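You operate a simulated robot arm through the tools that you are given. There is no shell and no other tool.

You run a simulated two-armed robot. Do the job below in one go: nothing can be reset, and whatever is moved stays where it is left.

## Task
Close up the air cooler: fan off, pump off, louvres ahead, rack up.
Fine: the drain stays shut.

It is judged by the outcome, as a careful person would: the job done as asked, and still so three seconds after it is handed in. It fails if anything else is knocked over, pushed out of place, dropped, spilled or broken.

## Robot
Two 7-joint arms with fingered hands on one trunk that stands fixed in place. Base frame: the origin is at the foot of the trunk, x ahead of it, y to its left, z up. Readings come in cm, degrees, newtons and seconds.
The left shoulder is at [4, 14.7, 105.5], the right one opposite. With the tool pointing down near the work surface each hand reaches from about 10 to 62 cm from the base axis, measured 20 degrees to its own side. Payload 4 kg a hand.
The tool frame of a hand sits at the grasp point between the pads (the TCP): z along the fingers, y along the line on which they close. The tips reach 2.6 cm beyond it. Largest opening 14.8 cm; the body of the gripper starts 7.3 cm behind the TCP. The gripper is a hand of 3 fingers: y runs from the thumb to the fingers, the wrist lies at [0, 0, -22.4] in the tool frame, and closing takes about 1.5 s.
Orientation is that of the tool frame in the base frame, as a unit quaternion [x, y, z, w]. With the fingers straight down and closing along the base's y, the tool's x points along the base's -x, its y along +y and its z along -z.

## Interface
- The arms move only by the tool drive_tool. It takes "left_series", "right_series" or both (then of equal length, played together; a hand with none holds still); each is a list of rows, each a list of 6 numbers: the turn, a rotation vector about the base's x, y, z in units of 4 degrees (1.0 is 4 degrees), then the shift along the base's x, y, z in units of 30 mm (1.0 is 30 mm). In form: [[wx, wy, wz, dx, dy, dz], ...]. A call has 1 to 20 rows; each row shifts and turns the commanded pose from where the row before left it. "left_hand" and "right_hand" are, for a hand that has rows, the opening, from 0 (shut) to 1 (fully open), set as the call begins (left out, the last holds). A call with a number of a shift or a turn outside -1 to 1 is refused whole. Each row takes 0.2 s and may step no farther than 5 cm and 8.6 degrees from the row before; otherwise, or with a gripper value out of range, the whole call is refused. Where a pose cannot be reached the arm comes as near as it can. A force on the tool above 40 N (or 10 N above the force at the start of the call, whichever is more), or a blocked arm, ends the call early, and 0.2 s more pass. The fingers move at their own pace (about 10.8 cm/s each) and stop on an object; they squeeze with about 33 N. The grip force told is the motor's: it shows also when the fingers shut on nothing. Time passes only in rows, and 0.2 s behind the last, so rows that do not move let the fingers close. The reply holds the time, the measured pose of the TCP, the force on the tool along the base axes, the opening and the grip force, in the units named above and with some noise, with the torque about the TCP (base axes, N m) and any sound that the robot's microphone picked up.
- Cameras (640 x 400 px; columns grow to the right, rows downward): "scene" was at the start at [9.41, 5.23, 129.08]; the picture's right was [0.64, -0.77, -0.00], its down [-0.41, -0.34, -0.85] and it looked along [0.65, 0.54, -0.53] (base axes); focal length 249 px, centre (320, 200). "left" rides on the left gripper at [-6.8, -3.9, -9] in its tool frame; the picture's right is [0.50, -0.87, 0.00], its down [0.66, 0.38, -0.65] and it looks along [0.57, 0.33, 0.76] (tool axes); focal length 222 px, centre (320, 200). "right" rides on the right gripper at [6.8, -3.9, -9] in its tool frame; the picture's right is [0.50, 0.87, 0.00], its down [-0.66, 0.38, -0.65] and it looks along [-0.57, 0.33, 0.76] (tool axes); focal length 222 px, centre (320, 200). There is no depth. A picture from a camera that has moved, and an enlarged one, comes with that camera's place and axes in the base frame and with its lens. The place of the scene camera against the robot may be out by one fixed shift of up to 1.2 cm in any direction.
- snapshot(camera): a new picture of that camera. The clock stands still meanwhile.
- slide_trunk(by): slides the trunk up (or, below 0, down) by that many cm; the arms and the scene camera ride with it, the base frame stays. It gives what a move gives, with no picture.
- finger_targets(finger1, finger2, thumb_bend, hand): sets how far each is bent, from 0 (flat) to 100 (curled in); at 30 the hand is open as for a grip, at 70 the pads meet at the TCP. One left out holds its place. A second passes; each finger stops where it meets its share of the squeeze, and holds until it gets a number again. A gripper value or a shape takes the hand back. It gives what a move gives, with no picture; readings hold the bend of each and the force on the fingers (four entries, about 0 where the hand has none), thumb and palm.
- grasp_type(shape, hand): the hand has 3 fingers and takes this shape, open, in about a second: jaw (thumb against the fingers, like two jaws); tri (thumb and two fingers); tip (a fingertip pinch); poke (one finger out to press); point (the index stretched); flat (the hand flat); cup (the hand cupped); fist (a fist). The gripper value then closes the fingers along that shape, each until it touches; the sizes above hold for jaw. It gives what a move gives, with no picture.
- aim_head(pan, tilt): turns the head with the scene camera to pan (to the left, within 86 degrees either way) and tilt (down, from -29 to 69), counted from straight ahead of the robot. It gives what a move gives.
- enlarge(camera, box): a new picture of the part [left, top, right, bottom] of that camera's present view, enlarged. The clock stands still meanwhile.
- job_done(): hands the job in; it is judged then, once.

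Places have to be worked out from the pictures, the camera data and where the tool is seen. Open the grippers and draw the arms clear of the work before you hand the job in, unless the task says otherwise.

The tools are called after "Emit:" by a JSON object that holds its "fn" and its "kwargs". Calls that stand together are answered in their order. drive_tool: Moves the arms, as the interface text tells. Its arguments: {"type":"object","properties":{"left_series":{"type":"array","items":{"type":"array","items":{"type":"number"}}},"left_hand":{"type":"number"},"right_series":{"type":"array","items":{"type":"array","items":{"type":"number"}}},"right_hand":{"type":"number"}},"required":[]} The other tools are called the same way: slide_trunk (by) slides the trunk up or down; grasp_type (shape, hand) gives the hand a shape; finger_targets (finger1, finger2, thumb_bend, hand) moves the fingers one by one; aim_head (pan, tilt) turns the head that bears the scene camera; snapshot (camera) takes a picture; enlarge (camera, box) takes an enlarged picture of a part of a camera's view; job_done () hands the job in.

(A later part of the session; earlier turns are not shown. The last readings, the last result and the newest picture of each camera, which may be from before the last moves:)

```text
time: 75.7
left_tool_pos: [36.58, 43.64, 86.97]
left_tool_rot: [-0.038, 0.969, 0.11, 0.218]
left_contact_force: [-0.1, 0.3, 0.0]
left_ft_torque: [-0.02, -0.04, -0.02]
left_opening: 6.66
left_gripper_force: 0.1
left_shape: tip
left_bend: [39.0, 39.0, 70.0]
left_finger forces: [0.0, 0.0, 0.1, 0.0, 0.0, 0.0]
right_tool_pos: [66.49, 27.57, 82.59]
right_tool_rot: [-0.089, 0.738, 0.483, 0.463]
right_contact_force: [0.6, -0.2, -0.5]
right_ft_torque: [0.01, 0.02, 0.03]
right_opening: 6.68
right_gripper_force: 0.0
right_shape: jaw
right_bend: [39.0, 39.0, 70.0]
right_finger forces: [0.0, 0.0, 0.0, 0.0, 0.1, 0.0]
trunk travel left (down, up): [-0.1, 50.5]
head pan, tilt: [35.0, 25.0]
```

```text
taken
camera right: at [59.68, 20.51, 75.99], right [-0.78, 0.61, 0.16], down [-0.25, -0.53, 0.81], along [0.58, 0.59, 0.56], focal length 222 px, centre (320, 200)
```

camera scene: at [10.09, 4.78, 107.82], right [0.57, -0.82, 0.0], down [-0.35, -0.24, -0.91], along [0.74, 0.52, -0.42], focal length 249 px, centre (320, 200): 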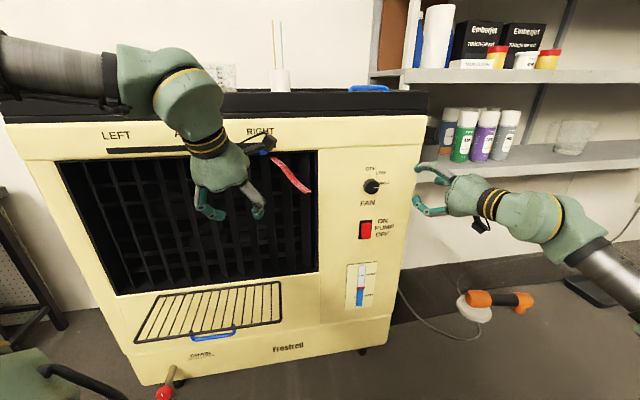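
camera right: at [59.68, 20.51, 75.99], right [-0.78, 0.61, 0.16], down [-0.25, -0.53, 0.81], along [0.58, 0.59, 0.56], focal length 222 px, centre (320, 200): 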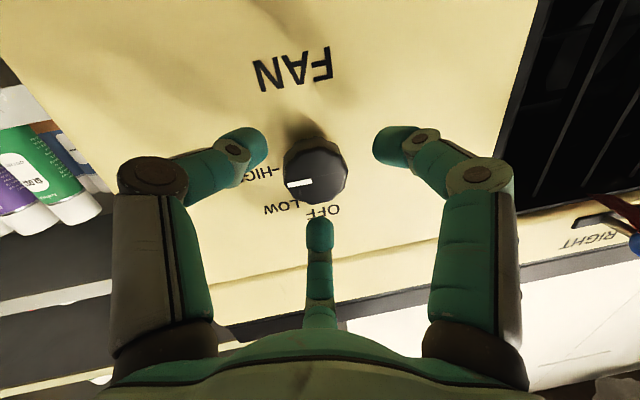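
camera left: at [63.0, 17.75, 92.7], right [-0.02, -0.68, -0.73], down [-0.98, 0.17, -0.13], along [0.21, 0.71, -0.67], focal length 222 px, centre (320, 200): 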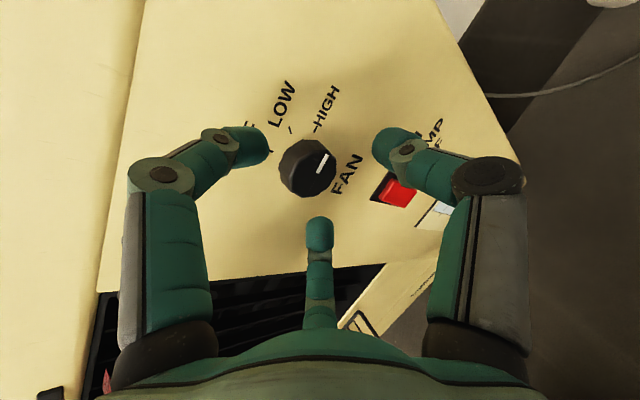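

Ready. I advance ~1.9 cm along the face normal so that the tips straddle the knob, with the force watched.

Emit:
{"fn": "drive_tool", "kwargs": {"right_series": [[0, 0, 0, 0.12, 0.11, -0.03], [0, 0, 0, 0.12, 0.11, -0.03], [0, 0, 0, 0.12, 0.11, -0.03], [0, 0, 0, 0.12, 0.11, -0.03]]}}

Emit:
{"fn": "snapshot", "kwargs": {"camera": "right"}}

```text
time: 76.7
left_tool_pos: [36.44, 43.31, 87.18]
left_tool_rot: [-0.038, 0.969, 0.111, 0.218]
left_contact_force: [-0.4, 0.4, 0.1]
left_ft_torque: [-0.02, 0.01, 0.01]
left_opening: 6.66
left_gripper_force: 0.2
left_shape: tip
left_bend: [39.0, 39.0, 70.0]
left_finger forces: [0.1, 0.1, 0.1, 0.0, 0.1, 0.0]
right_tool_pos: [67.84, 28.67, 82.58]
right_tool_rot: [-0.088, 0.736, 0.483, 0.466]
right_contact_force: [-10.6, -13.4, 3.9]
right_ft_torque: [0.48, -0.42, -0.12]
right_opening: 6.69
right_gripper_force: 0.0
right_shape: jaw
right_bend: [39.0, 80.0, 70.0]
right_finger forces: [0.0, 17.2, 0.0, 0.0, 0.0, 0.0]
trunk travel left (down, up): [-0.1, 50.5]
head pan, tilt: [35.0, 25.0]
```

```text
taken
camera right: at [61.04, 21.63, 75.93], right [-0.78, 0.61, 0.16], down [-0.25, -0.53, 0.81], along [0.58, 0.59, 0.57], focal length 222 px, centre (320, 200)
```

right: 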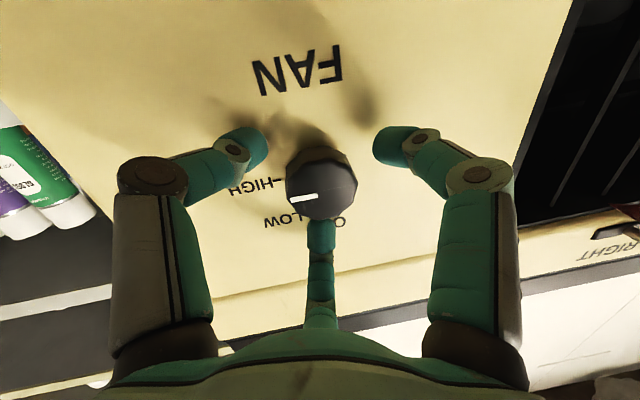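

The top digit touched the knob's rim: the image shows the knob axis ~1 cm higher than the tool axis. I back off slightly, raise 0.9 cm and check again.

Emit:
{"fn": "drive_tool", "kwargs": {"right_series": [[0, 0, 0, -0.15, -0.14, 0], [0, 0, 0, -0.1, -0.1, 0.1], [0, 0, 0, 0, 0, 0.2]]}}

Emit:
{"fn": "snapshot", "kwargs": {"camera": "right"}}

```text
time: 77.5
left_tool_pos: [36.5, 43.74, 86.99]
left_tool_rot: [-0.038, 0.969, 0.11, 0.217]
left_contact_force: [0.0, -0.9, -0.3]
left_ft_torque: [-0.01, 0.02, 0.03]
left_opening: 6.66
left_gripper_force: 0.0
left_shape: tip
left_bend: [39.0, 39.0, 70.0]
left_finger forces: [0.0, 0.0, 0.0, 0.0, 0.1, 0.0]
right_tool_pos: [67.19, 28.16, 83.13]
right_tool_rot: [-0.089, 0.739, 0.482, 0.463]
right_contact_force: [0.2, -0.1, -0.4]
right_ft_torque: [0.0, -0.01, 0.0]
right_opening: 6.68
right_gripper_force: 0.1
right_shape: jaw
right_bend: [39.0, 39.0, 70.0]
right_finger forces: [0.1, 0.0, 0.1, 0.0, 0.0, 0.1]
trunk travel left (down, up): [-0.1, 50.5]
head pan, tilt: [35.0, 25.0]
```

```text
taken
camera right: at [60.34, 21.17, 76.52], right [-0.78, 0.61, 0.16], down [-0.25, -0.53, 0.81], along [0.58, 0.59, 0.56], focal length 222 px, centre (320, 200)
```

right: 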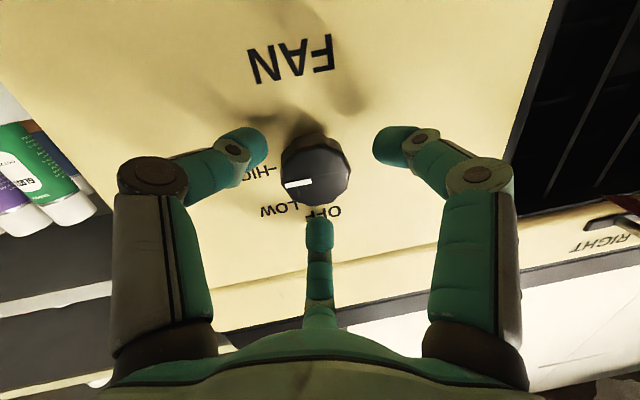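

The knob is now centred on the tool axis. I advance 1.2 cm along the normal.

Emit:
{"fn": "drive_tool", "kwargs": {"right_series": [[0, 0, 0, 0.073, 0.068, 0], [0, 0, 0, 0.073, 0.068, 0], [0, 0, 0, 0.073, 0.068, 0], [0, 0, 0, 0.073, 0.068, 0]]}}

Emit:
{"fn": "enlarge", "kwargs": {"camera": "right", "box": [220, 90, 420, 250]}}

```text
time: 78.5
left_tool_pos: [36.33, 43.53, 87.23]
left_tool_rot: [-0.038, 0.969, 0.111, 0.218]
left_contact_force: [0.2, -0.1, 0.2]
left_ft_torque: [0.0, 0.01, 0.01]
left_opening: 6.66
left_gripper_force: 0.0
left_shape: tip
left_bend: [39.0, 39.0, 70.0]
left_finger forces: [0.0, 0.0, 0.1, 0.1, 0.0, 0.1]
right_tool_pos: [67.94, 28.7, 83.57]
right_tool_rot: [-0.09, 0.736, 0.483, 0.466]
right_contact_force: [-14.7, -17.9, 3.0]
right_ft_torque: [0.46, -0.43, -0.3]
right_opening: 6.71
right_gripper_force: 0.0
right_shape: jaw
right_bend: [39.0, 80.0, 70.0]
right_finger forces: [0.0, 19.4, 0.0, 0.0, 3.7, 0.0]
trunk travel left (down, up): [-0.1, 50.5]
head pan, tilt: [35.0, 25.0]
```

```text
2.50 times, centred on (320, 170) of right
camera zoom: at [61.09, 21.68, 76.81], right [-0.78, 0.61, 0.16], down [-0.25, -0.53, 0.81], along [0.58, 0.59, 0.57], focal length 555 px, centre (320, 275)
```

zoom: 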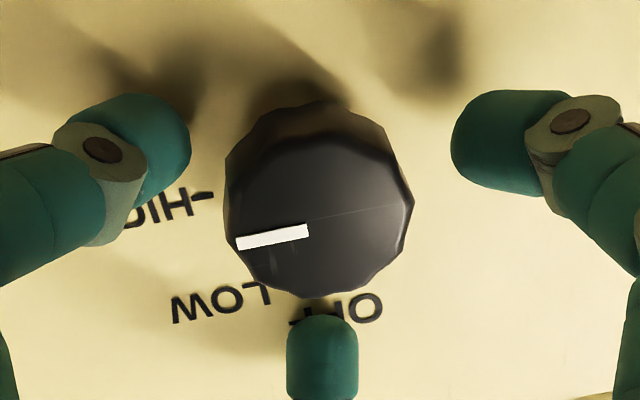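

The torque shows the top digit is touching the cooler's face itself, i.e. full depth reached, with the knob centred. I back off 0.4 cm and close on the knob.

Emit:
{"fn": "drive_tool", "kwargs": {"right_series": [[0, 0, 0, -0.1, -0.09, 0]]}}

Emit:
{"fn": "drive_tool", "kwargs": {"right_series": [[0, 0, 0, 0, 0, 0], [0, 0, 0, 0, 0, 0], [0, 0, 0, 0, 0, 0], [0, 0, 0, 0, 0, 0], [0, 0, 0, 0, 0, 0], [0, 0, 0, 0, 0, 0], [0, 0, 0, 0, 0, 0]], "right_hand": 0.0}}

Emit:
{"fn": "enlarge", "kwargs": {"camera": "right", "box": [220, 90, 420, 250]}}

```text
time: 78.9
left_tool_pos: [36.41, 43.54, 87.1]
left_tool_rot: [-0.038, 0.969, 0.111, 0.217]
left_contact_force: [0.7, 0.1, 0.6]
left_ft_torque: [0.0, -0.03, 0.01]
left_opening: 6.64
left_gripper_force: 0.0
left_shape: tip
left_bend: [39.0, 39.0, 70.0]
left_finger forces: [0.1, 0.1, 0.1, 0.0, 0.0, 0.1]
right_tool_pos: [67.86, 28.66, 83.3]
right_tool_rot: [-0.09, 0.738, 0.482, 0.464]
right_contact_force: [-6.1, -7.8, 1.8]
right_ft_torque: [0.31, -0.24, -0.11]
right_opening: 6.7
right_gripper_force: 0.0
right_shape: jaw
right_bend: [39.0, 79.0, 70.0]
right_finger forces: [0.0, 9.8, 0.0, 0.0, 0.1, 0.1]
trunk travel left (down, up): [-0.1, 50.5]
head pan, tilt: [35.0, 25.0]
```

```text
time: 80.5
left_tool_pos: [36.56, 43.76, 86.9]
left_tool_rot: [-0.038, 0.969, 0.11, 0.216]
left_contact_force: [0.2, 0.1, 0.7]
left_ft_torque: [0.0, -0.03, -0.01]
left_opening: 6.65
left_gripper_force: 0.0
left_shape: tip
left_bend: [39.0, 39.0, 70.0]
left_finger forces: [0.1, 0.0, 0.0, 0.1, 0.0, 0.0]
right_tool_pos: [68.01, 28.72, 83.17]
right_tool_rot: [-0.088, 0.739, 0.482, 0.462]
right_contact_force: [-2.8, -3.7, -10.3]
right_ft_torque: [-0.34, 0.2, -0.16]
right_opening: 3.93
right_gripper_force: 33.3
right_shape: jaw
right_bend: [76.0, 80.0, 70.0]
right_finger forces: [32.9, 20.8, 0.0, 0.1, 36.5, 0.0]
trunk travel left (down, up): [-0.1, 50.5]
head pan, tilt: [35.0, 25.0]
```

```text
2.50 times, centred on (320, 170) of right
camera zoom: at [60.98, 21.62, 76.41], right [-0.78, 0.61, 0.16], down [-0.24, -0.53, 0.81], along [0.58, 0.59, 0.56], focal length 555 px, centre (320, 275)
```

zoom: 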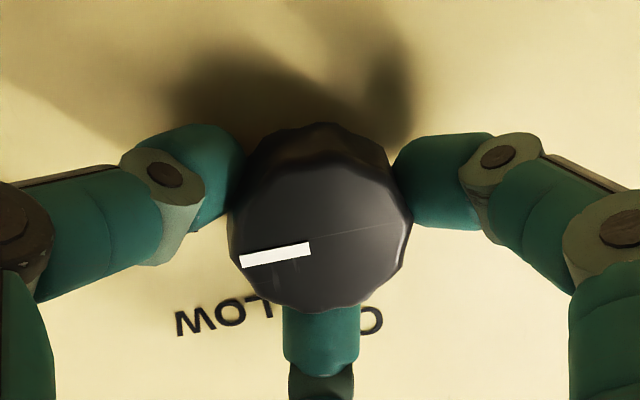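

All three digits grip the knob firmly (3.9 cm, ~30 N each). I now turn counter-clockwise about the tool axis, first 40°, and check.

Emit:
{"fn": "drive_tool", "kwargs": {"right_series": [[-0.6, -0.79, 0.1, 0, 0, 0], [-0.6, -0.79, 0.1, 0, 0, 0], [-0.6, -0.79, 0.1, 0, 0, 0], [-0.6, -0.79, 0.1, 0, 0, 0], [-0.6, -0.79, 0.1, 0, 0, 0], [-0.6, -0.79, 0.1, 0, 0, 0], [-0.6, -0.79, 0.1, 0, 0, 0], [-0.6, -0.79, 0.1, 0, 0, 0], [-0.6, -0.79, 0.1, 0, 0, 0], [-0.6, -0.79, 0.1, 0, 0, 0]]}}

Emit:
{"fn": "snapshot", "kwargs": {"camera": "right"}}

```text
time: 82.7
left_tool_pos: [36.66, 43.78, 86.92]
left_tool_rot: [-0.037, 0.969, 0.11, 0.216]
left_contact_force: [-0.3, 0.5, -0.6]
left_ft_torque: [0.01, -0.04, -0.02]
left_opening: 6.65
left_gripper_force: 0.1
left_shape: tip
left_bend: [39.0, 39.0, 70.0]
left_finger forces: [0.0, 0.1, 0.1, 0.0, 0.1, 0.0]
right_tool_pos: [67.9, 28.65, 82.99]
right_tool_rot: [-0.334, 0.666, 0.294, 0.599]
right_contact_force: [-10.7, -8.6, -19.6]
right_ft_torque: [-0.44, 0.38, -0.43]
right_opening: 3.85
right_gripper_force: 33.1
right_shape: jaw
right_bend: [75.0, 79.0, 72.0]
right_finger forces: [38.5, 22.1, 0.0, 0.1, 38.7, 0.1]
trunk travel left (down, up): [-0.1, 50.5]
head pan, tilt: [35.0, 25.0]
```

```text
taken
camera right: at [65.23, 18.53, 77.35], right [-0.72, 0.48, -0.5], down [-0.66, -0.23, 0.72], along [0.23, 0.85, 0.48], focal length 222 px, centre (320, 200)
```

right: 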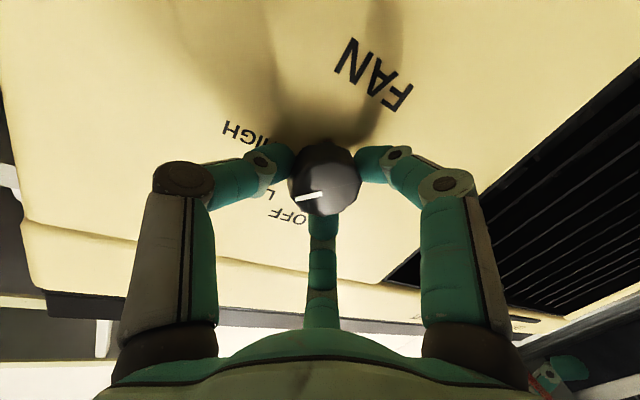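

The knob turns with the hand. I continue, easing the hand down slightly since it is being pulled downward.

Emit:
{"fn": "drive_tool", "kwargs": {"right_series": [[-0.6, -0.79, 0.1, -0.01, -0.01, -0.02], [-0.6, -0.79, 0.1, -0.01, -0.01, -0.02], [-0.6, -0.79, 0.1, 0, 0, -0.02], [-0.6, -0.79, 0.1, 0, 0, -0.02], [-0.6, -0.79, 0.1, 0, 0, 0], [-0.6, -0.79, 0.1, 0, 0, 0]]}}

Emit:
{"fn": "snapshot", "kwargs": {"camera": "right"}}

```text
time: 84.1
left_tool_pos: [36.72, 43.72, 86.91]
left_tool_rot: [-0.037, 0.969, 0.11, 0.217]
left_contact_force: [0.5, -0.8, -0.6]
left_ft_torque: [0.01, -0.02, 0.0]
left_opening: 6.67
left_gripper_force: 0.0
left_shape: tip
left_bend: [39.0, 39.0, 70.0]
left_finger forces: [0.0, 0.0, 0.0, 0.0, 0.0, 0.0]
right_tool_pos: [67.9, 28.68, 82.9]
right_tool_rot: [-0.464, 0.582, 0.162, 0.648]
right_contact_force: [2.0, -2.8, -9.3]
right_ft_torque: [-0.27, 0.22, -0.56]
right_opening: 3.8
right_gripper_force: 32.6
right_shape: jaw
right_bend: [75.0, 78.0, 72.0]
right_finger forces: [33.2, 22.4, 0.1, 0.0, 34.3, 0.0]
trunk travel left (down, up): [-0.1, 50.5]
head pan, tilt: [35.0, 25.0]
```

```text
taken
camera right: at [67.19, 17.26, 79.42], right [-0.51, 0.28, -0.81], down [-0.86, -0.1, 0.51], along [0.06, 0.95, 0.29], focal length 222 px, centre (320, 200)
```

right: 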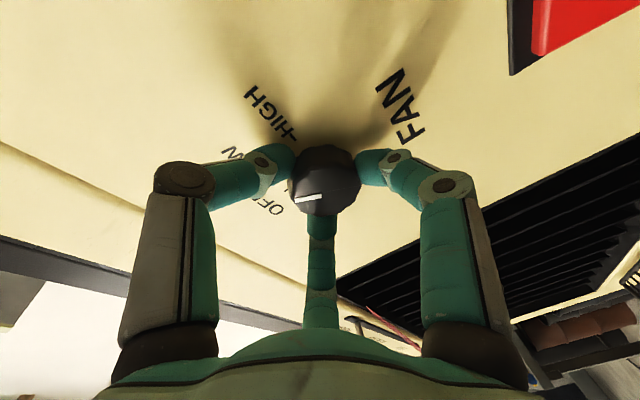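

About 64° turned; the pointer is heading to OFF. I continue the remaining ~28°.

Emit:
{"fn": "drive_tool", "kwargs": {"right_series": [[-0.6, -0.79, 0.1, 0, 0, -0.01], [-0.6, -0.79, 0.1, 0, 0, -0.01], [-0.6, -0.79, 0.1, 0, 0, 0], [-0.6, -0.79, 0.1, 0, 0, 0], [-0.6, -0.79, 0.1, 0, 0, 0], [-0.6, -0.79, 0.1, 0, 0, 0], [-0.4, -0.53, 0.07, 0, 0, 0]]}}

Emit:
{"fn": "snapshot", "kwargs": {"camera": "right"}}

Emit:
{"fn": "snapshot", "kwargs": {"camera": "scene"}}

```text
time: 85.7
left_tool_pos: [36.66, 43.69, 86.88]
left_tool_rot: [-0.037, 0.969, 0.111, 0.216]
left_contact_force: [-0.5, 0.1, 0.2]
left_ft_torque: [0.0, 0.02, 0.01]
left_opening: 6.66
left_gripper_force: 0.0
left_shape: tip
left_bend: [39.0, 39.0, 70.0]
left_finger forces: [0.0, 0.1, 0.0, 0.0, 0.0, 0.0]
right_tool_pos: [67.85, 28.56, 82.69]
right_tool_rot: [-0.584, 0.46, 0.007, 0.669]
right_contact_force: [6.3, -1.7, -5.9]
right_ft_torque: [-0.22, 0.09, -0.69]
right_opening: 3.76
right_gripper_force: 33.2
right_shape: jaw
right_bend: [75.0, 77.0, 72.0]
right_finger forces: [32.9, 23.8, 0.1, 0.0, 33.7, 0.1]
trunk travel left (down, up): [-0.1, 50.5]
head pan, tilt: [35.0, 25.0]
```

```text
taken
camera right: at [68.44, 16.7, 82.62], right [-0.18, 0.01, -0.98], down [-0.98, -0.05, 0.18], along [-0.05, 1.0, 0.02], focal length 222 px, centre (320, 200)
```

right: 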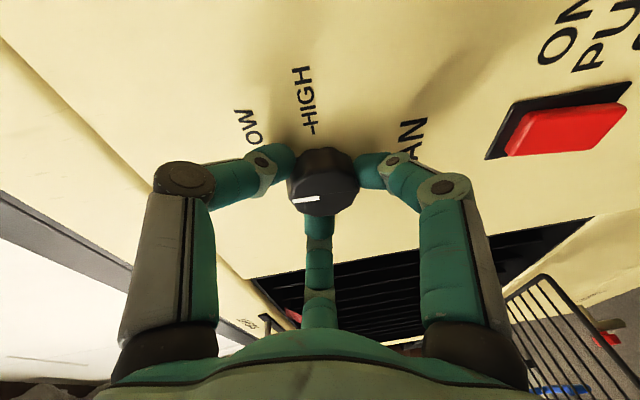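

```text
taken
camera scene: at [10.23, 4.78, 107.8], right [0.57, -0.82, 0.0], down [-0.35, -0.24, -0.91], along [0.74, 0.52, -0.42], focal length 249 px, centre (320, 200)
```

scene: 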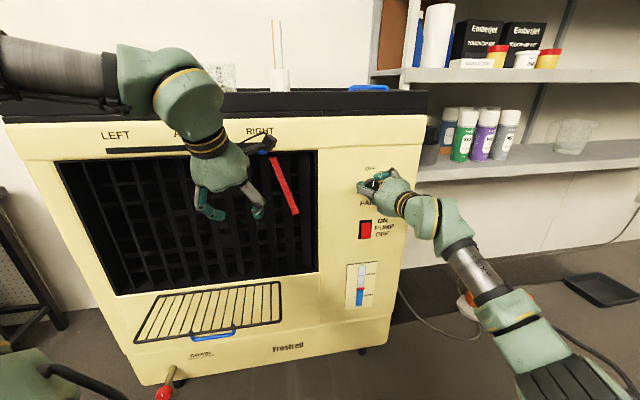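

The streamer hangs lower now. I release the knob, withdraw 4 cm along the normal, and check the pointer.

Emit:
{"fn": "drive_tool", "kwargs": {"right_series": [[0, 0, 0, 0, 0, 0], [0, 0, 0, 0, 0, 0], [0, 0, 0, 0, 0, 0], [0, 0, 0, 0, 0, 0], [0, 0, 0, -0.24, -0.23, 0], [0, 0, 0, -0.24, -0.23, 0], [0, 0, 0, -0.24, -0.23, 0], [0, 0, 0, -0.24, -0.23, 0]], "right_hand": 0.5}}

Emit:
{"fn": "snapshot", "kwargs": {"camera": "right"}}

Emit:
{"fn": "enlarge", "kwargs": {"camera": "scene", "box": [250, 130, 430, 250]}}

```text
time: 87.5
left_tool_pos: [36.55, 43.64, 87.02]
left_tool_rot: [-0.038, 0.969, 0.11, 0.217]
left_contact_force: [0.7, 0.2, 0.3]
left_ft_torque: [0.0, 0.0, 0.02]
left_opening: 6.65
left_gripper_force: 0.0
left_shape: tip
left_bend: [39.0, 39.0, 70.0]
left_finger forces: [0.0, 0.0, 0.0, 0.0, 0.0, 0.1]
right_tool_pos: [64.84, 25.78, 82.83]
right_tool_rot: [-0.585, 0.459, 0.007, 0.669]
right_contact_force: [0.8, 0.4, 0.5]
right_ft_torque: [-0.02, -0.03, -0.01]
right_opening: 7.35
right_gripper_force: 0.0
right_shape: jaw
right_bend: [36.0, 36.0, 70.0]
right_finger forces: [0.1, 0.0, 0.0, 0.0, 0.0, 0.0]
trunk travel left (down, up): [-0.1, 50.5]
head pan, tilt: [35.0, 25.0]
```

```text
taken
camera right: at [65.37, 13.85, 82.63], right [-0.18, 0.01, -0.98], down [-0.98, -0.05, 0.18], along [-0.05, 1.0, 0.02], focal length 222 px, centre (320, 200)
```

right: 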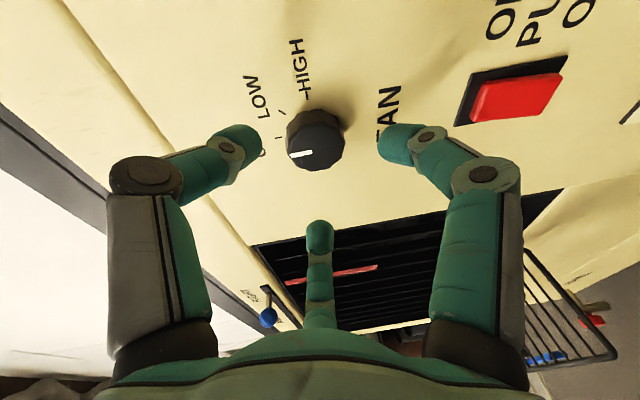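

```text
3.33 times, centred on (340, 190) of scene
camera zoom: at [10.08, 4.76, 107.82], right [0.57, -0.82, 0.0], down [-0.35, -0.24, -0.91], along [0.74, 0.52, -0.42], focal length 829 px, centre (253, 233)
```

zoom: 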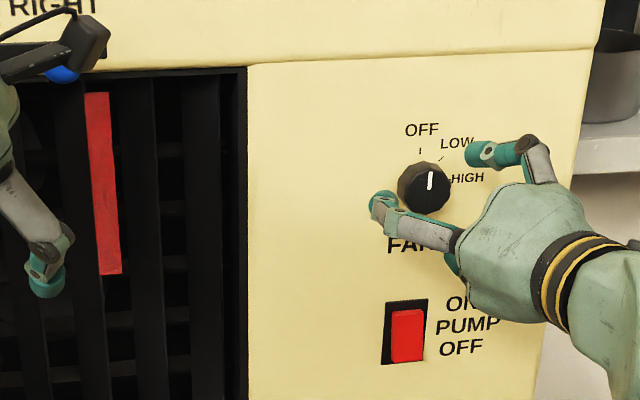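

The streamer now hangs straight down and the pointer is at OFF, so the fan is off. Next is the pump rocker; I zoom to see which end is pressed in.

Emit:
{"fn": "enlarge", "kwargs": {"camera": "right", "box": [430, 30, 630, 150]}}

Emit:
{"fn": "enlarge", "kwargs": {"camera": "scene", "box": [340, 205, 410, 255]}}

```text
3.20 times, centred on (530, 90) of right
camera zoom: at [65.37, 13.85, 82.63], right [-0.18, 0.01, -0.98], down [-0.98, -0.05, 0.18], along [-0.05, 1.0, 0.02], focal length 711 px, centre (-352, 552)
```

zoom: 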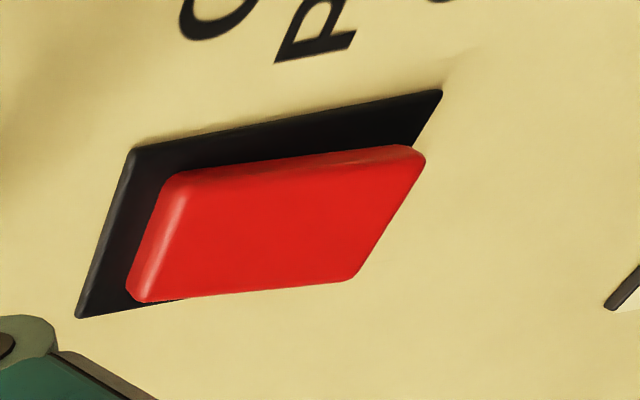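

```text
8.00 times, centred on (375, 230) of scene
camera zoom: at [10.08, 4.76, 107.82], right [0.57, -0.82, 0.0], down [-0.35, -0.24, -0.91], along [0.74, 0.52, -0.42], focal length 1990 px, centre (-120, -40)
```

zoom: 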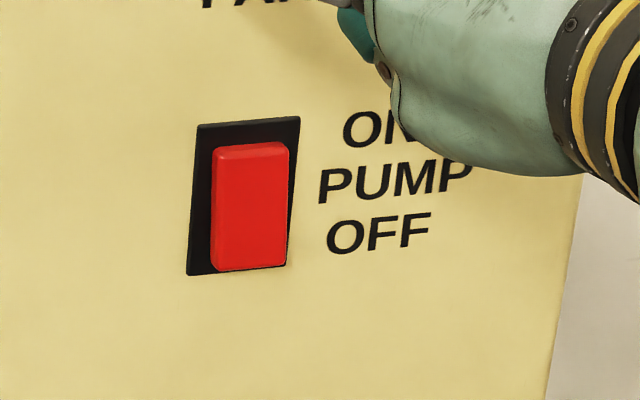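

The OFF (lower) end of the rocker stands proud, so the pump is ON; its lower end is near (69.3, 30.3, 65.5). That is too far for the right arm but fine for the left from above, so I withdraw the right arm first.

Emit:
{"fn": "drive_tool", "kwargs": {"right_series": [[0, 0, 0, -0.1, -0.4, 0.1], [0, 0, 0, 0.1, -0.5, 0.1], [0, 0, 0, 0.1, -0.5, 0.1], [0, 0, 0, 0.1, -0.5, 0.1], [0, 0, 0, 0.1, -0.5, 0.1], [0, 0, 0, 0.1, -0.5, 0.1], [0, 0, 0, 0, -0.5, 0.1], [0, 0, 0, 0, -0.5, 0.1], [-0.8, 0.6, 0, -0.3, -0.5, 0.1], [-0.8, 0.6, 0, -0.5, -0.5, 0.1], [-0.8, 0.6, 0, -0.6, -0.5, 0], [-0.8, 0.6, 0, -0.7, -0.5, 0], [-0.8, 0.6, 0, -0.7, -0.5, 0], [-0.8, 0.6, 0, -0.7, -0.5, 0], [-0.8, 0.6, 0, -0.7, -0.5, 0], [-0.8, 0.6, 0, -0.7, -0.5, 0], [-0.8, 0.6, 0, -0.7, -0.5, 0], [-0.8, 0.6, 0, -0.7, -0.5, 0], [-0.8, 0.6, 0, -0.7, -0.3, 0]]}}

Emit:
{"fn": "snapshot", "kwargs": {"camera": "scene"}}

```text
time: 91.5
left_tool_pos: [36.51, 43.67, 86.94]
left_tool_rot: [-0.037, 0.969, 0.109, 0.217]
left_contact_force: [-0.2, 0.5, -0.1]
left_ft_torque: [-0.04, -0.02, -0.06]
left_opening: 6.66
left_gripper_force: 0.1
left_shape: tip
left_bend: [39.0, 39.0, 70.0]
left_finger forces: [0.0, 0.1, 0.0, 0.0, 0.1, 0.0]
right_tool_pos: [45.15, -1.74, 85.89]
right_tool_rot: [0.741, -0.578, 0.0, -0.341]
right_contact_force: [0.1, -0.1, -0.4]
right_ft_torque: [-0.02, -0.02, -0.03]
right_opening: 7.36
right_gripper_force: 0.0
right_shape: jaw
right_bend: [36.0, 36.0, 70.0]
right_finger forces: [0.0, 0.0, 0.0, 0.0, 0.0, 0.0]
trunk travel left (down, up): [-0.1, 50.5]
head pan, tilt: [35.0, 25.0]
```

```text
taken
camera scene: at [10.05, 4.77, 107.82], right [0.57, -0.82, 0.0], down [-0.35, -0.24, -0.91], along [0.74, 0.52, -0.42], focal length 249 px, centre (320, 200)
```

scene: 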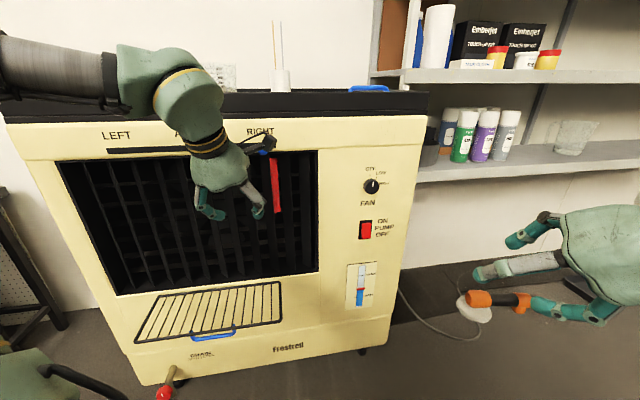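

Pointer confirmed at OFF and streamer limp. I move the right arm further away and set the left hand to "poke", then look at which finger extends.

Emit:
{"fn": "drive_tool", "kwargs": {"right_series": [[-0.5, 0.4, 0, -0.25, -0.45, 0.1], [-0.5, 0.4, 0, -0.25, -0.45, 0.1], [-0.5, 0.4, 0, -0.25, -0.45, 0.1], [-0.5, 0.4, 0, -0.25, -0.45, 0.1], [-0.5, 0.4, 0, -0.25, -0.45, 0.1], [-0.5, 0.4, 0, -0.25, -0.45, 0.1], [0, 0, 0, -0.25, -0.45, 0.1], [0, 0, 0, -0.25, -0.45, 0.1], [0, 0, 0, -0.25, -0.45, 0.1]]}}

Emit:
{"fn": "grasp_type", "kwargs": {"hand": "left", "shape": "poke"}}

Emit:
{"fn": "snapshot", "kwargs": {"camera": "left"}}

Emit:
{"fn": "snapshot", "kwargs": {"camera": "scene"}}

```text
time: 93.5
left_tool_pos: [36.49, 43.56, 86.91]
left_tool_rot: [-0.037, 0.969, 0.11, 0.217]
left_contact_force: [0.4, 0.2, 1.0]
left_ft_torque: [0.01, -0.03, 0.0]
left_opening: 6.65
left_gripper_force: 0.0
left_shape: tip
left_bend: [39.0, 39.0, 70.0]
left_finger forces: [0.1, 0.1, 0.0, 0.0, 0.0, 0.1]
right_tool_pos: [38.34, -13.89, 88.56]
right_tool_rot: [0.77, -0.602, -0.003, -0.213]
right_contact_force: [-0.6, -0.2, -0.1]
right_ft_torque: [-0.01, 0.02, -0.01]
right_opening: 7.38
right_gripper_force: 0.1
right_shape: jaw
right_bend: [36.0, 36.0, 70.0]
right_finger forces: [0.1, 0.1, 0.0, 0.0, 0.1, 0.0]
trunk travel left (down, up): [-0.1, 50.5]
head pan, tilt: [35.0, 25.0]
```

```text
time: 94.4
left_tool_pos: [36.63, 43.71, 86.96]
left_tool_rot: [-0.037, 0.969, 0.11, 0.217]
left_contact_force: [0.1, -0.4, 0.7]
left_ft_torque: [-0.01, -0.02, 0.02]
left_opening: 0.01
left_gripper_force: 0.0
left_shape: poke
left_bend: [100.0, 100.0, 40.0]
left_finger forces: [0.0, 0.0, 0.0, 0.0, 0.0, 0.0]
right_tool_pos: [38.48, -13.81, 88.52]
right_tool_rot: [0.77, -0.601, -0.002, -0.213]
right_contact_force: [-0.3, 0.2, 0.5]
right_ft_torque: [0.01, 0.03, 0.01]
right_opening: 7.34
right_gripper_force: 0.0
right_shape: jaw
right_bend: [36.0, 36.0, 70.0]
right_finger forces: [0.0, 0.0, 0.1, 0.1, 0.0, 0.1]
trunk travel left (down, up): [-0.1, 50.5]
head pan, tilt: [35.0, 25.0]
```

```text
taken
camera left: at [39.43, 37.94, 97.11], right [-0.35, -0.86, -0.39], down [-0.91, 0.2, 0.37], along [-0.24, 0.48, -0.85], focal length 222 px, centre (320, 200)
```

left: 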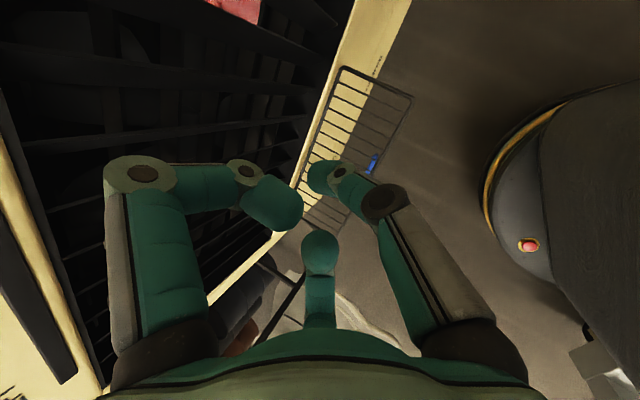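

```text
taken
camera scene: at [10.08, 4.76, 107.82], right [0.57, -0.82, 0.0], down [-0.35, -0.24, -0.91], along [0.74, 0.52, -0.42], focal length 249 px, centre (320, 200)
```

scene: 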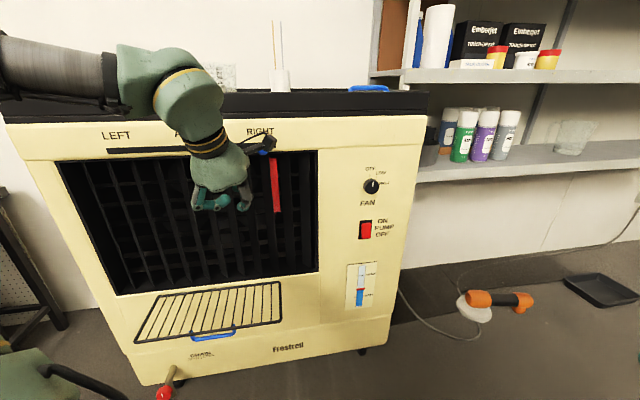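

In poke shape the thumb tip leads near the tool axis. I bring the left hand across to the front of the pump switch, pitching to ~55°, at about 9 cm before the face.

Emit:
{"fn": "drive_tool", "kwargs": {"left_series": [[0.34, -0.6, 0, 0.7, -0.66, -0.1], [0.34, -0.6, 0, 0.7, -0.66, -0.1], [0.34, -0.6, 0, 0.7, -0.66, -0.1], [0.34, -0.6, 0, 0.7, -0.66, -0.1], [0.34, -0.6, 0, 0.7, -0.66, -0.1], [0.34, -0.6, 0, 0.7, -0.66, -0.1], [0.34, -0.6, 0, 0.7, -0.66, -0.1], [0.34, -0.6, 0, 0.7, -0.66, -0.1], [0.34, -0.6, 0, 0.7, -0.66, -0.1], [0.34, -0.6, 0, 0.7, -0.66, -0.1], [0, 0, 0, 0.2, 0, -0.6], [0, 0, 0, 0.2, 0, -0.6], [0, 0, 0, 0.2, 0, -0.6], [0, 0, 0, 0.2, 0, -0.6], [0, 0, 0, 0.1, 0, -0.6]]}}

Emit:
{"fn": "snapshot", "kwargs": {"camera": "left"}}

Emit:
{"fn": "snapshot", "kwargs": {"camera": "scene"}}

```text
time: 97.6
left_tool_pos: [60.27, 23.85, 74.91]
left_tool_rot: [-0.034, 0.884, 0.213, 0.415]
left_contact_force: [-0.2, 0.4, 0.4]
left_ft_torque: [-0.02, -0.01, -0.02]
left_opening: 0.0
left_gripper_force: 0.0
left_shape: poke
left_bend: [100.0, 100.0, 40.0]
left_finger forces: [0.0, 0.0, 0.0, 0.0, 0.0, 0.0]
right_tool_pos: [38.51, -13.74, 88.51]
right_tool_rot: [0.77, -0.602, -0.003, -0.213]
right_contact_force: [0.1, 0.7, -0.4]
right_ft_torque: [0.01, 0.0, -0.01]
right_opening: 7.37
right_gripper_force: 0.1
right_shape: jaw
right_bend: [36.0, 36.0, 70.0]
right_finger forces: [0.1, 0.1, 0.0, 0.0, 0.0, 0.1]
trunk travel left (down, up): [-0.1, 50.5]
head pan, tilt: [35.0, 25.0]
```

```text
taken
camera left: at [59.17, 15.82, 83.75], right [-0.12, -0.73, -0.68], down [-0.99, 0.16, 0.01], along [0.1, 0.67, -0.74], focal length 222 px, centre (320, 200)
```

left: 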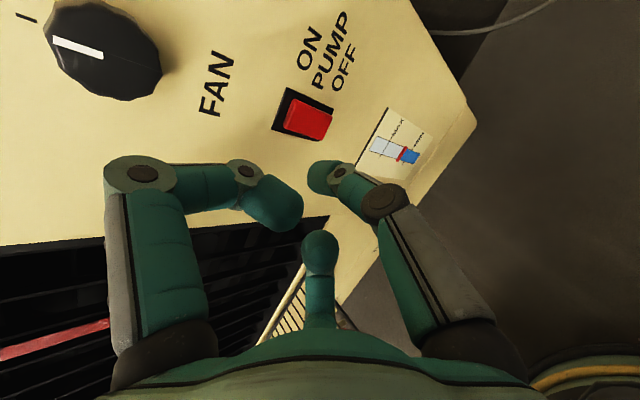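

```text
taken
camera scene: at [10.11, 4.76, 107.81], right [0.57, -0.82, 0.0], down [-0.35, -0.24, -0.91], along [0.74, 0.52, -0.42], focal length 249 px, centre (320, 200)
```

scene: 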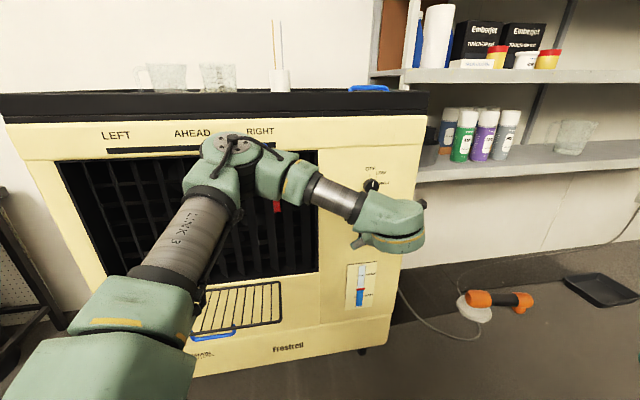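

I zoom in on the rocker from the left camera to locate its lower end precisely.

Emit:
{"fn": "enlarge", "kwargs": {"camera": "left", "box": [240, 70, 400, 180]}}

```text
3.64 times, centred on (320, 125) of left
camera zoom: at [59.17, 15.82, 83.75], right [-0.12, -0.73, -0.68], down [-0.99, 0.16, 0.01], along [0.1, 0.67, -0.74], focal length 808 px, centre (320, 473)
```

zoom: 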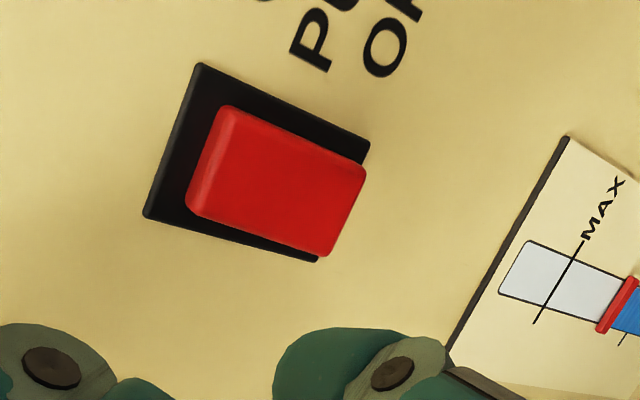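

The rocker's lower end is at about (69.4, 30.4, 66.0). I move so that the thumb tip is ~2 cm in front of it.

Emit:
{"fn": "drive_tool", "kwargs": {"left_series": [[0, 0, 0, 0.1, 0.05, -0.6], [0, 0, 0, 0.2, 0.15, -0.6], [0, 0, 0, 0.3, 0.22, -0.5], [0, 0, 0, 0.4, 0.3, -0.4], [0, 0, 0, 0.4, 0.3, -0.2], [0, 0, 0, 0.4, 0.3, -0.13]]}}

Emit:
{"fn": "snapshot", "kwargs": {"camera": "left"}}

Emit:
{"fn": "snapshot", "kwargs": {"camera": "scene"}}

```text
time: 99.0
left_tool_pos: [65.13, 29.23, 68.31]
left_tool_rot: [-0.033, 0.884, 0.212, 0.415]
left_contact_force: [0.3, 0.1, -0.6]
left_ft_torque: [0.0, 0.0, 0.03]
left_opening: 0.0
left_gripper_force: 0.1
left_shape: poke
left_bend: [100.0, 100.0, 40.0]
left_finger forces: [0.0, 0.0, 0.0, 0.1, 0.1, 0.0]
left hand out of reach, approached as far as the arm can: row 1, 2, 3, 4, 6
right_tool_pos: [38.37, -13.82, 88.49]
right_tool_rot: [0.77, -0.602, -0.003, -0.213]
right_contact_force: [-0.4, -0.2, -0.2]
right_ft_torque: [-0.03, 0.01, -0.01]
right_opening: 7.34
right_gripper_force: 0.1
right_shape: jaw
right_bend: [36.0, 36.0, 70.0]
right_finger forces: [0.0, 0.0, 0.1, 0.0, 0.0, 0.0]
trunk travel left (down, up): [-0.1, 50.5]
head pan, tilt: [35.0, 25.0]
```

```text
taken
camera left: at [63.94, 21.23, 77.19], right [-0.12, -0.73, -0.68], down [-0.99, 0.16, 0.01], along [0.1, 0.67, -0.74], focal length 222 px, centre (320, 200)
```

left: 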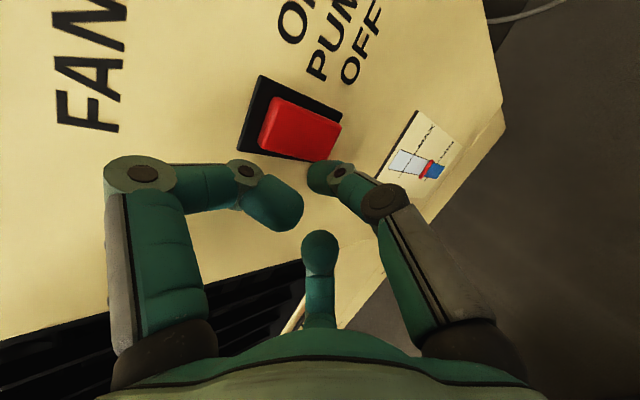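

```text
taken
camera scene: at [10.1, 4.76, 107.82], right [0.57, -0.82, 0.0], down [-0.35, -0.24, -0.91], along [0.74, 0.52, -0.42], focal length 249 px, centre (320, 200)
```

scene: 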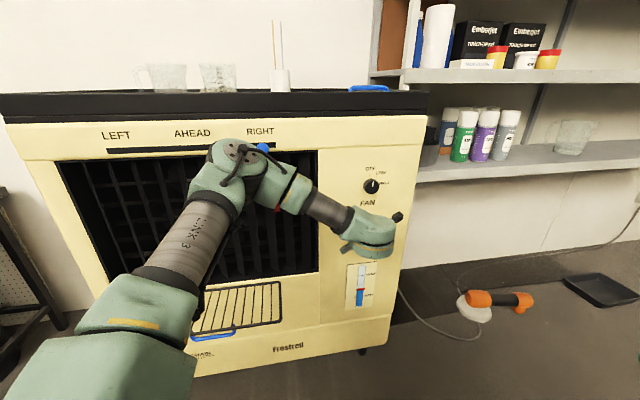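

The arm is at the same forearm-slope limit and sits ~1.5 cm left. I pitch down 8° to free it and shift right.

Emit:
{"fn": "drive_tool", "kwargs": {"left_series": [[-0.49, 0.87, 0, 0.1, -0.1, 0], [-0.49, 0.87, 0, 0.1, -0.1, 0], [0, 0, 0, 0.15, -0.1, -0.1], [0, 0, 0, 0.1, -0.02, -0.03]]}}

Emit:
{"fn": "snapshot", "kwargs": {"camera": "left"}}

```text
time: 100.0
left_tool_pos: [65.75, 28.65, 68.41]
left_tool_rot: [-0.034, 0.914, 0.183, 0.36]
left_contact_force: [-0.1, 0.2, 0.4]
left_ft_torque: [0.03, 0.02, 0.05]
left_opening: 0.0
left_gripper_force: 0.0
left_shape: poke
left_bend: [100.0, 100.0, 40.0]
left_finger forces: [0.0, 0.0, 0.0, 0.0, 0.1, 0.0]
left hand out of reach, approached as far as the arm can: row 3
right_tool_pos: [38.34, -13.83, 88.55]
right_tool_rot: [0.77, -0.602, -0.002, -0.214]
right_contact_force: [0.0, 0.3, 0.4]
right_ft_torque: [-0.03, -0.04, -0.03]
right_opening: 7.34
right_gripper_force: 0.0
right_shape: jaw
right_bend: [36.0, 36.0, 70.0]
right_finger forces: [0.1, 0.1, 0.0, 0.0, 0.1, 0.0]
trunk travel left (down, up): [-0.1, 50.5]
head pan, tilt: [35.0, 25.0]
```

```text
taken
camera left: at [65.72, 21.36, 77.83], right [-0.2, -0.77, -0.6], down [-0.98, 0.16, 0.12], along [0.01, 0.62, -0.79], focal length 222 px, centre (320, 200)
```

left: 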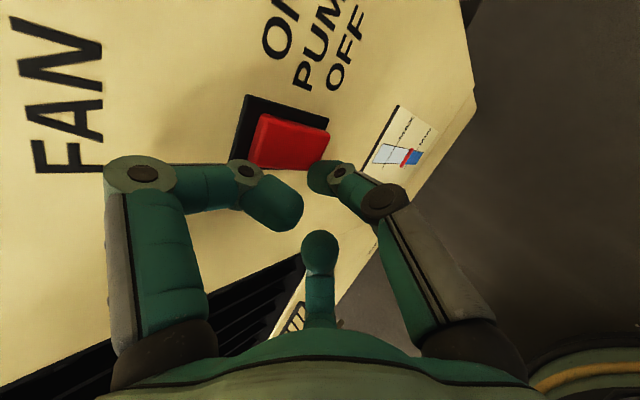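

By geometry the thumb tip is ~1.8 cm in front of the rocker's lower half. I push along the normal in small steps, nudging right and down slightly.

Emit:
{"fn": "drive_tool", "kwargs": {"left_series": [[0, 0, 0, 0.15, 0.03, -0.08], [0, 0, 0, 0.15, 0.03, -0.08], [0, 0, 0, 0.1, 0.09, 0], [0, 0, 0, 0.1, 0.09, 0], [0, 0, 0, 0.07, 0.065, 0]]}}

Emit:
{"fn": "snapshot", "kwargs": {"camera": "left"}}

```text
time: 101.2
left_tool_pos: [66.54, 29.49, 67.87]
left_tool_rot: [-0.03, 0.917, 0.179, 0.356]
left_contact_force: [-12.6, -10.0, 2.0]
left_ft_torque: [-0.13, 0.16, -0.09]
left_opening: 0.0
left_gripper_force: 0.0
left_shape: poke
left_bend: [100.0, 100.0, 39.0]
left_finger forces: [0.0, 0.0, 0.0, 0.0, 15.7, 0.1]
left hand out of reach, approached as far as the arm can: row 1, 2
right_tool_pos: [38.47, -13.78, 88.63]
right_tool_rot: [0.77, -0.602, -0.002, -0.213]
right_contact_force: [0.2, -0.8, -0.4]
right_ft_torque: [-0.01, -0.04, 0.04]
right_opening: 7.39
right_gripper_force: 0.1
right_shape: jaw
right_bend: [36.0, 36.0, 70.0]
right_finger forces: [0.0, 0.0, 0.0, 0.0, 0.1, 0.0]
trunk travel left (down, up): [-0.1, 50.5]
head pan, tilt: [35.0, 25.0]
stopped in row 5 (left hand): the force on the tool passed its limit at 44 N (the readings are from after the stop); the commanded pose is now the measured one
```

```text
taken
camera left: at [66.63, 22.14, 77.38], right [-0.21, -0.77, -0.6], down [-0.98, 0.17, 0.13], along [0.0, 0.61, -0.79], focal length 222 px, centre (320, 200)
```

left: 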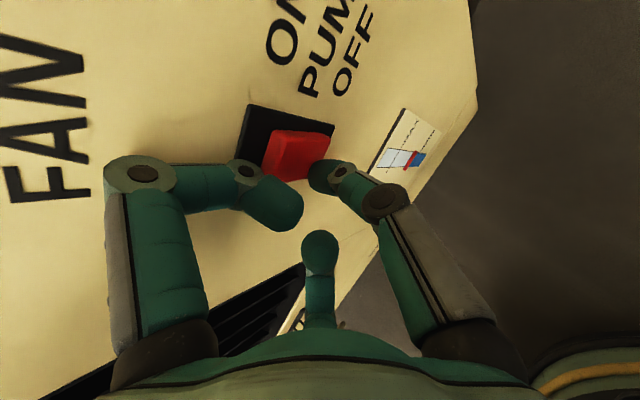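

Force peaked at 44 N on the rocker and the image suggests its upper end is now proud. I back off along the normal and check.

Emit:
{"fn": "drive_tool", "kwargs": {"left_series": [[0, 0, 0, -0.2, -0.19, 0.05], [0, 0, 0, -0.3, -0.28, 0.1], [0, 0, 0, -0.4, -0.36, 0.2], [0, 0, 0, -0.4, -0.36, 0.2]]}}

Emit:
{"fn": "enlarge", "kwargs": {"camera": "left", "box": [200, 60, 400, 200]}}

Emit:
{"fn": "enlarge", "kwargs": {"camera": "scene", "box": [330, 160, 430, 260]}}

```text
time: 102.2
left_tool_pos: [62.77, 26.16, 69.64]
left_tool_rot: [-0.032, 0.916, 0.182, 0.357]
left_contact_force: [-0.4, -0.4, 0.1]
left_ft_torque: [-0.01, -0.01, 0.02]
left_opening: 0.01
left_gripper_force: 0.0
left_shape: poke
left_bend: [100.0, 100.0, 40.0]
left_finger forces: [0.1, 0.0, 0.0, 0.1, 0.0, 0.0]
right_tool_pos: [38.36, -13.79, 88.65]
right_tool_rot: [0.77, -0.602, -0.002, -0.214]
right_contact_force: [0.5, 0.3, -0.5]
right_ft_torque: [-0.01, 0.02, 0.01]
right_opening: 7.35
right_gripper_force: 0.0
right_shape: jaw
right_bend: [36.0, 36.0, 70.0]
right_finger forces: [0.1, 0.0, 0.0, 0.0, 0.1, 0.1]
trunk travel left (down, up): [-0.1, 50.5]
head pan, tilt: [35.0, 25.0]
```

```text
2.86 times, centred on (300, 130) of left
camera zoom: at [62.81, 18.81, 79.17], right [-0.21, -0.77, -0.6], down [-0.98, 0.17, 0.13], along [0.0, 0.61, -0.79], focal length 635 px, centre (377, 400)
```

zoom: 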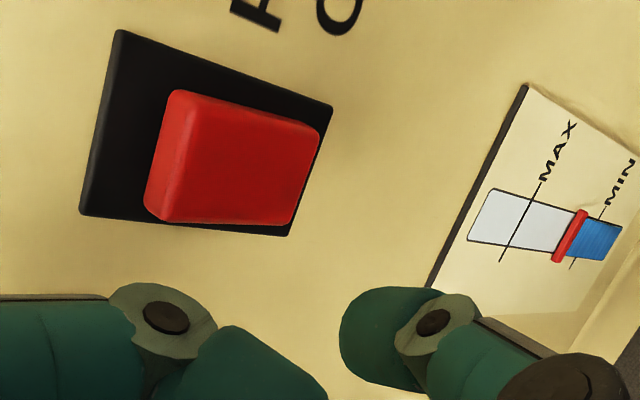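

```text
4.00 times, centred on (380, 210) of scene
camera zoom: at [10.07, 4.74, 107.82], right [0.57, -0.82, 0.0], down [-0.35, -0.24, -0.91], along [0.74, 0.52, -0.42], focal length 995 px, centre (80, 160)
```

zoom: 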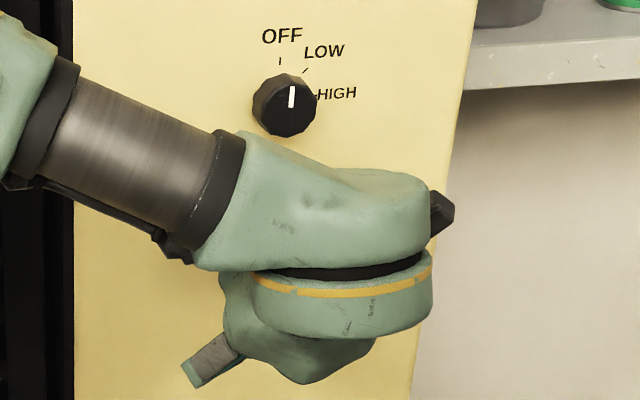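

The rocker's upper end is now proud and the lower end flush: pump OFF. Next the louvre tab: refined ball position (47.5, 47.5, 94.4), i.e. at the RIGHT label; AHEAD is ~15.3 cm to its left. I move the left hand back and left, then raise the trunk.

Emit:
{"fn": "drive_tool", "kwargs": {"left_series": [[0, 0, 0, -0.5, -0.4, 0.1], [0, 0, 0, -0.5, -0.4, 0.1], [0, 0, 0.5, -0.55, -0.2, 0.1], [0, 0, 0.5, -0.6, 0.5, 0.1], [0, 0, 0.5, -0.6, 0.6, 0.1], [0, 0, 0.5, -0.6, 0.6, 0.2], [0, 0, 0.5, -0.6, 0.6, 0.2], [0, 0, 0.5, -0.6, 0.6, 0.2], [0, 0, 0.5, -0.6, 0.6, 0.2], [0, 0, 0, -0.6, 0.6, 0.2]]}}

Emit:
{"fn": "slide_trunk", "kwargs": {"by": 22}}

Emit:
{"fn": "snapshot", "kwargs": {"camera": "left"}}

Emit:
{"fn": "snapshot", "kwargs": {"camera": "scene"}}

```text
time: 104.4
left_tool_pos: [45.42, 35.54, 74.06]
left_tool_rot: [-0.143, 0.905, 0.222, 0.332]
left_contact_force: [-0.6, 0.2, -0.3]
left_ft_torque: [0.05, -0.03, 0.01]
left_opening: 0.0
left_gripper_force: 0.0
left_shape: poke
left_bend: [100.0, 100.0, 40.0]
left_finger forces: [0.1, 0.1, 0.1, 0.1, 0.0, 0.0]
right_tool_pos: [38.26, -13.87, 88.48]
right_tool_rot: [0.77, -0.602, -0.002, -0.213]
right_contact_force: [-0.6, 0.1, -0.1]
right_ft_torque: [0.03, -0.02, -0.02]
right_opening: 7.34
right_gripper_force: 0.1
right_shape: jaw
right_bend: [36.0, 36.0, 70.0]
right_finger forces: [0.0, 0.0, 0.0, 0.0, 0.1, 0.0]
trunk travel left (down, up): [-0.1, 50.5]
head pan, tilt: [35.0, 25.0]
```

```text
time: 106.7
left_tool_pos: [45.61, 35.43, 96.06]
left_tool_rot: [-0.144, 0.905, 0.224, 0.331]
left_contact_force: [0.0, 0.2, 0.3]
left_ft_torque: [0.02, 0.02, -0.02]
left_opening: 0.01
left_gripper_force: 0.0
left_shape: poke
left_bend: [100.0, 100.0, 40.0]
left_finger forces: [0.0, 0.0, 0.0, 0.1, 0.0, 0.0]
right_tool_pos: [38.43, -13.76, 110.48]
right_tool_rot: [0.77, -0.602, -0.002, -0.213]
right_contact_force: [0.5, 0.2, -0.3]
right_ft_torque: [-0.04, 0.04, -0.01]
right_opening: 7.37
right_gripper_force: 0.1
right_shape: jaw
right_bend: [36.0, 36.0, 70.0]
right_finger forces: [0.1, 0.1, 0.0, 0.0, 0.0, 0.0]
trunk travel left (down, up): [-22.1, 28.5]
head pan, tilt: [35.0, 25.0]
```

```text
taken
camera left: at [47.33, 28.38, 105.47], right [-0.02, -0.8, -0.6], down [-0.99, -0.08, 0.13], along [-0.15, 0.6, -0.79], focal length 222 px, centre (320, 200)
```

left: 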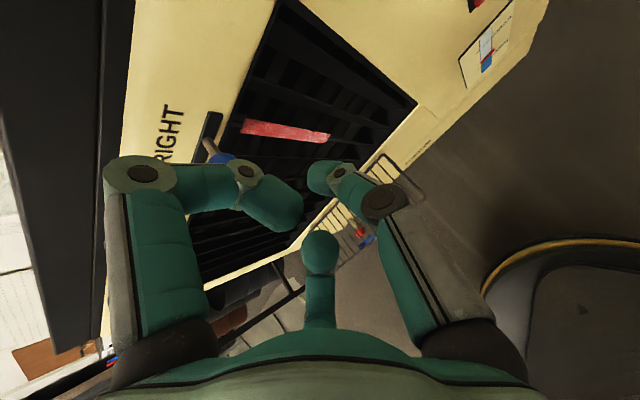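

```text
taken
camera scene: at [10.1, 4.75, 129.78], right [0.57, -0.82, 0.0], down [-0.35, -0.24, -0.91], along [0.74, 0.52, -0.42], focal length 249 px, centre (320, 200)
```

scene: 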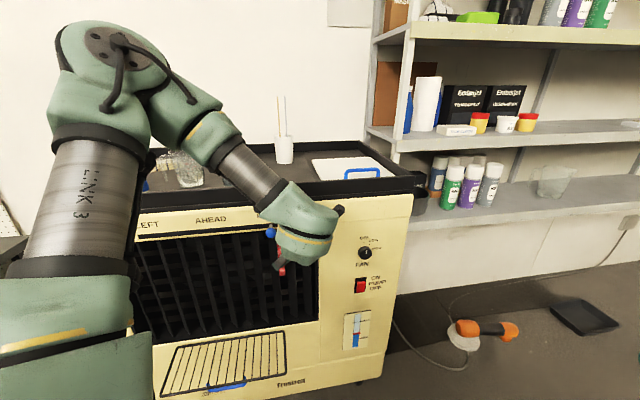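

Hand is at f≈57.5 in front of the tab. One curled knuckle points up toward the overhanging tray rim (front edge ≈ f 69, z 103), so I roll the hand about −52° to keep the digits clear of it, then look.

Emit:
{"fn": "drive_tool", "kwargs": {"left_series": [[-0.7, -0.65, 0.88, 0, 0, 0], [-0.7, -0.65, 0.88, 0, 0, 0], [-0.7, -0.65, 0.88, 0, 0, 0], [-0.7, -0.65, 0.88, 0, 0, 0], [-0.7, -0.65, 0.88, 0, 0, 0], [-0.7, -0.65, 0.88, 0, 0, 0], [-0.7, -0.65, 0.88, 0, 0, 0], [-0.7, -0.65, 0.88, 0, 0, 0], [-0.7, -0.65, 0.88, 0, 0, 0], [-0.7, -0.65, 0.88, 0, 0, 0]]}}

Emit:
{"fn": "snapshot", "kwargs": {"camera": "left"}}

```text
time: 108.9
left_tool_pos: [45.61, 35.45, 96.03]
left_tool_rot: [-0.527, 0.75, 0.055, 0.395]
left_contact_force: [-0.2, 0.6, 0.5]
left_ft_torque: [-0.04, -0.02, 0.01]
left_opening: 0.0
left_gripper_force: 0.1
left_shape: poke
left_bend: [100.0, 100.0, 40.0]
left_finger forces: [0.0, 0.0, 0.0, 0.0, 0.0, 0.1]
right_tool_pos: [38.35, -13.84, 110.49]
right_tool_rot: [0.77, -0.601, -0.002, -0.213]
right_contact_force: [0.1, -0.3, 0.1]
right_ft_torque: [-0.01, 0.0, -0.01]
right_opening: 7.36
right_gripper_force: 0.0
right_shape: jaw
right_bend: [36.0, 36.0, 70.0]
right_finger forces: [0.0, 0.1, 0.1, 0.0, 0.0, 0.0]
trunk travel left (down, up): [-22.1, 28.5]
head pan, tilt: [35.0, 25.0]
```

```text
taken
camera left: at [44.88, 34.29, 107.92], right [0.65, -0.76, -0.04], down [-0.75, -0.65, -0.11], along [0.06, 0.1, -0.99], focal length 222 px, centre (320, 200)
```

left: 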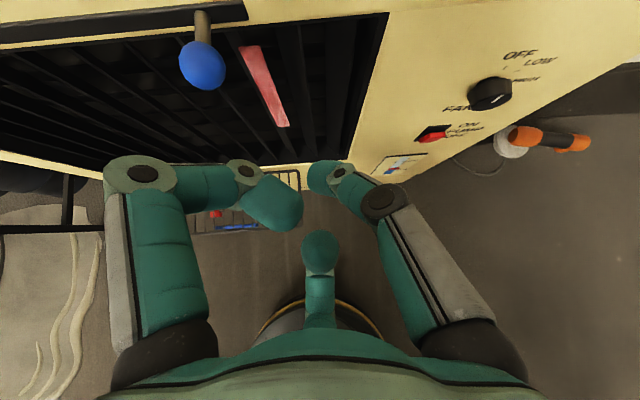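

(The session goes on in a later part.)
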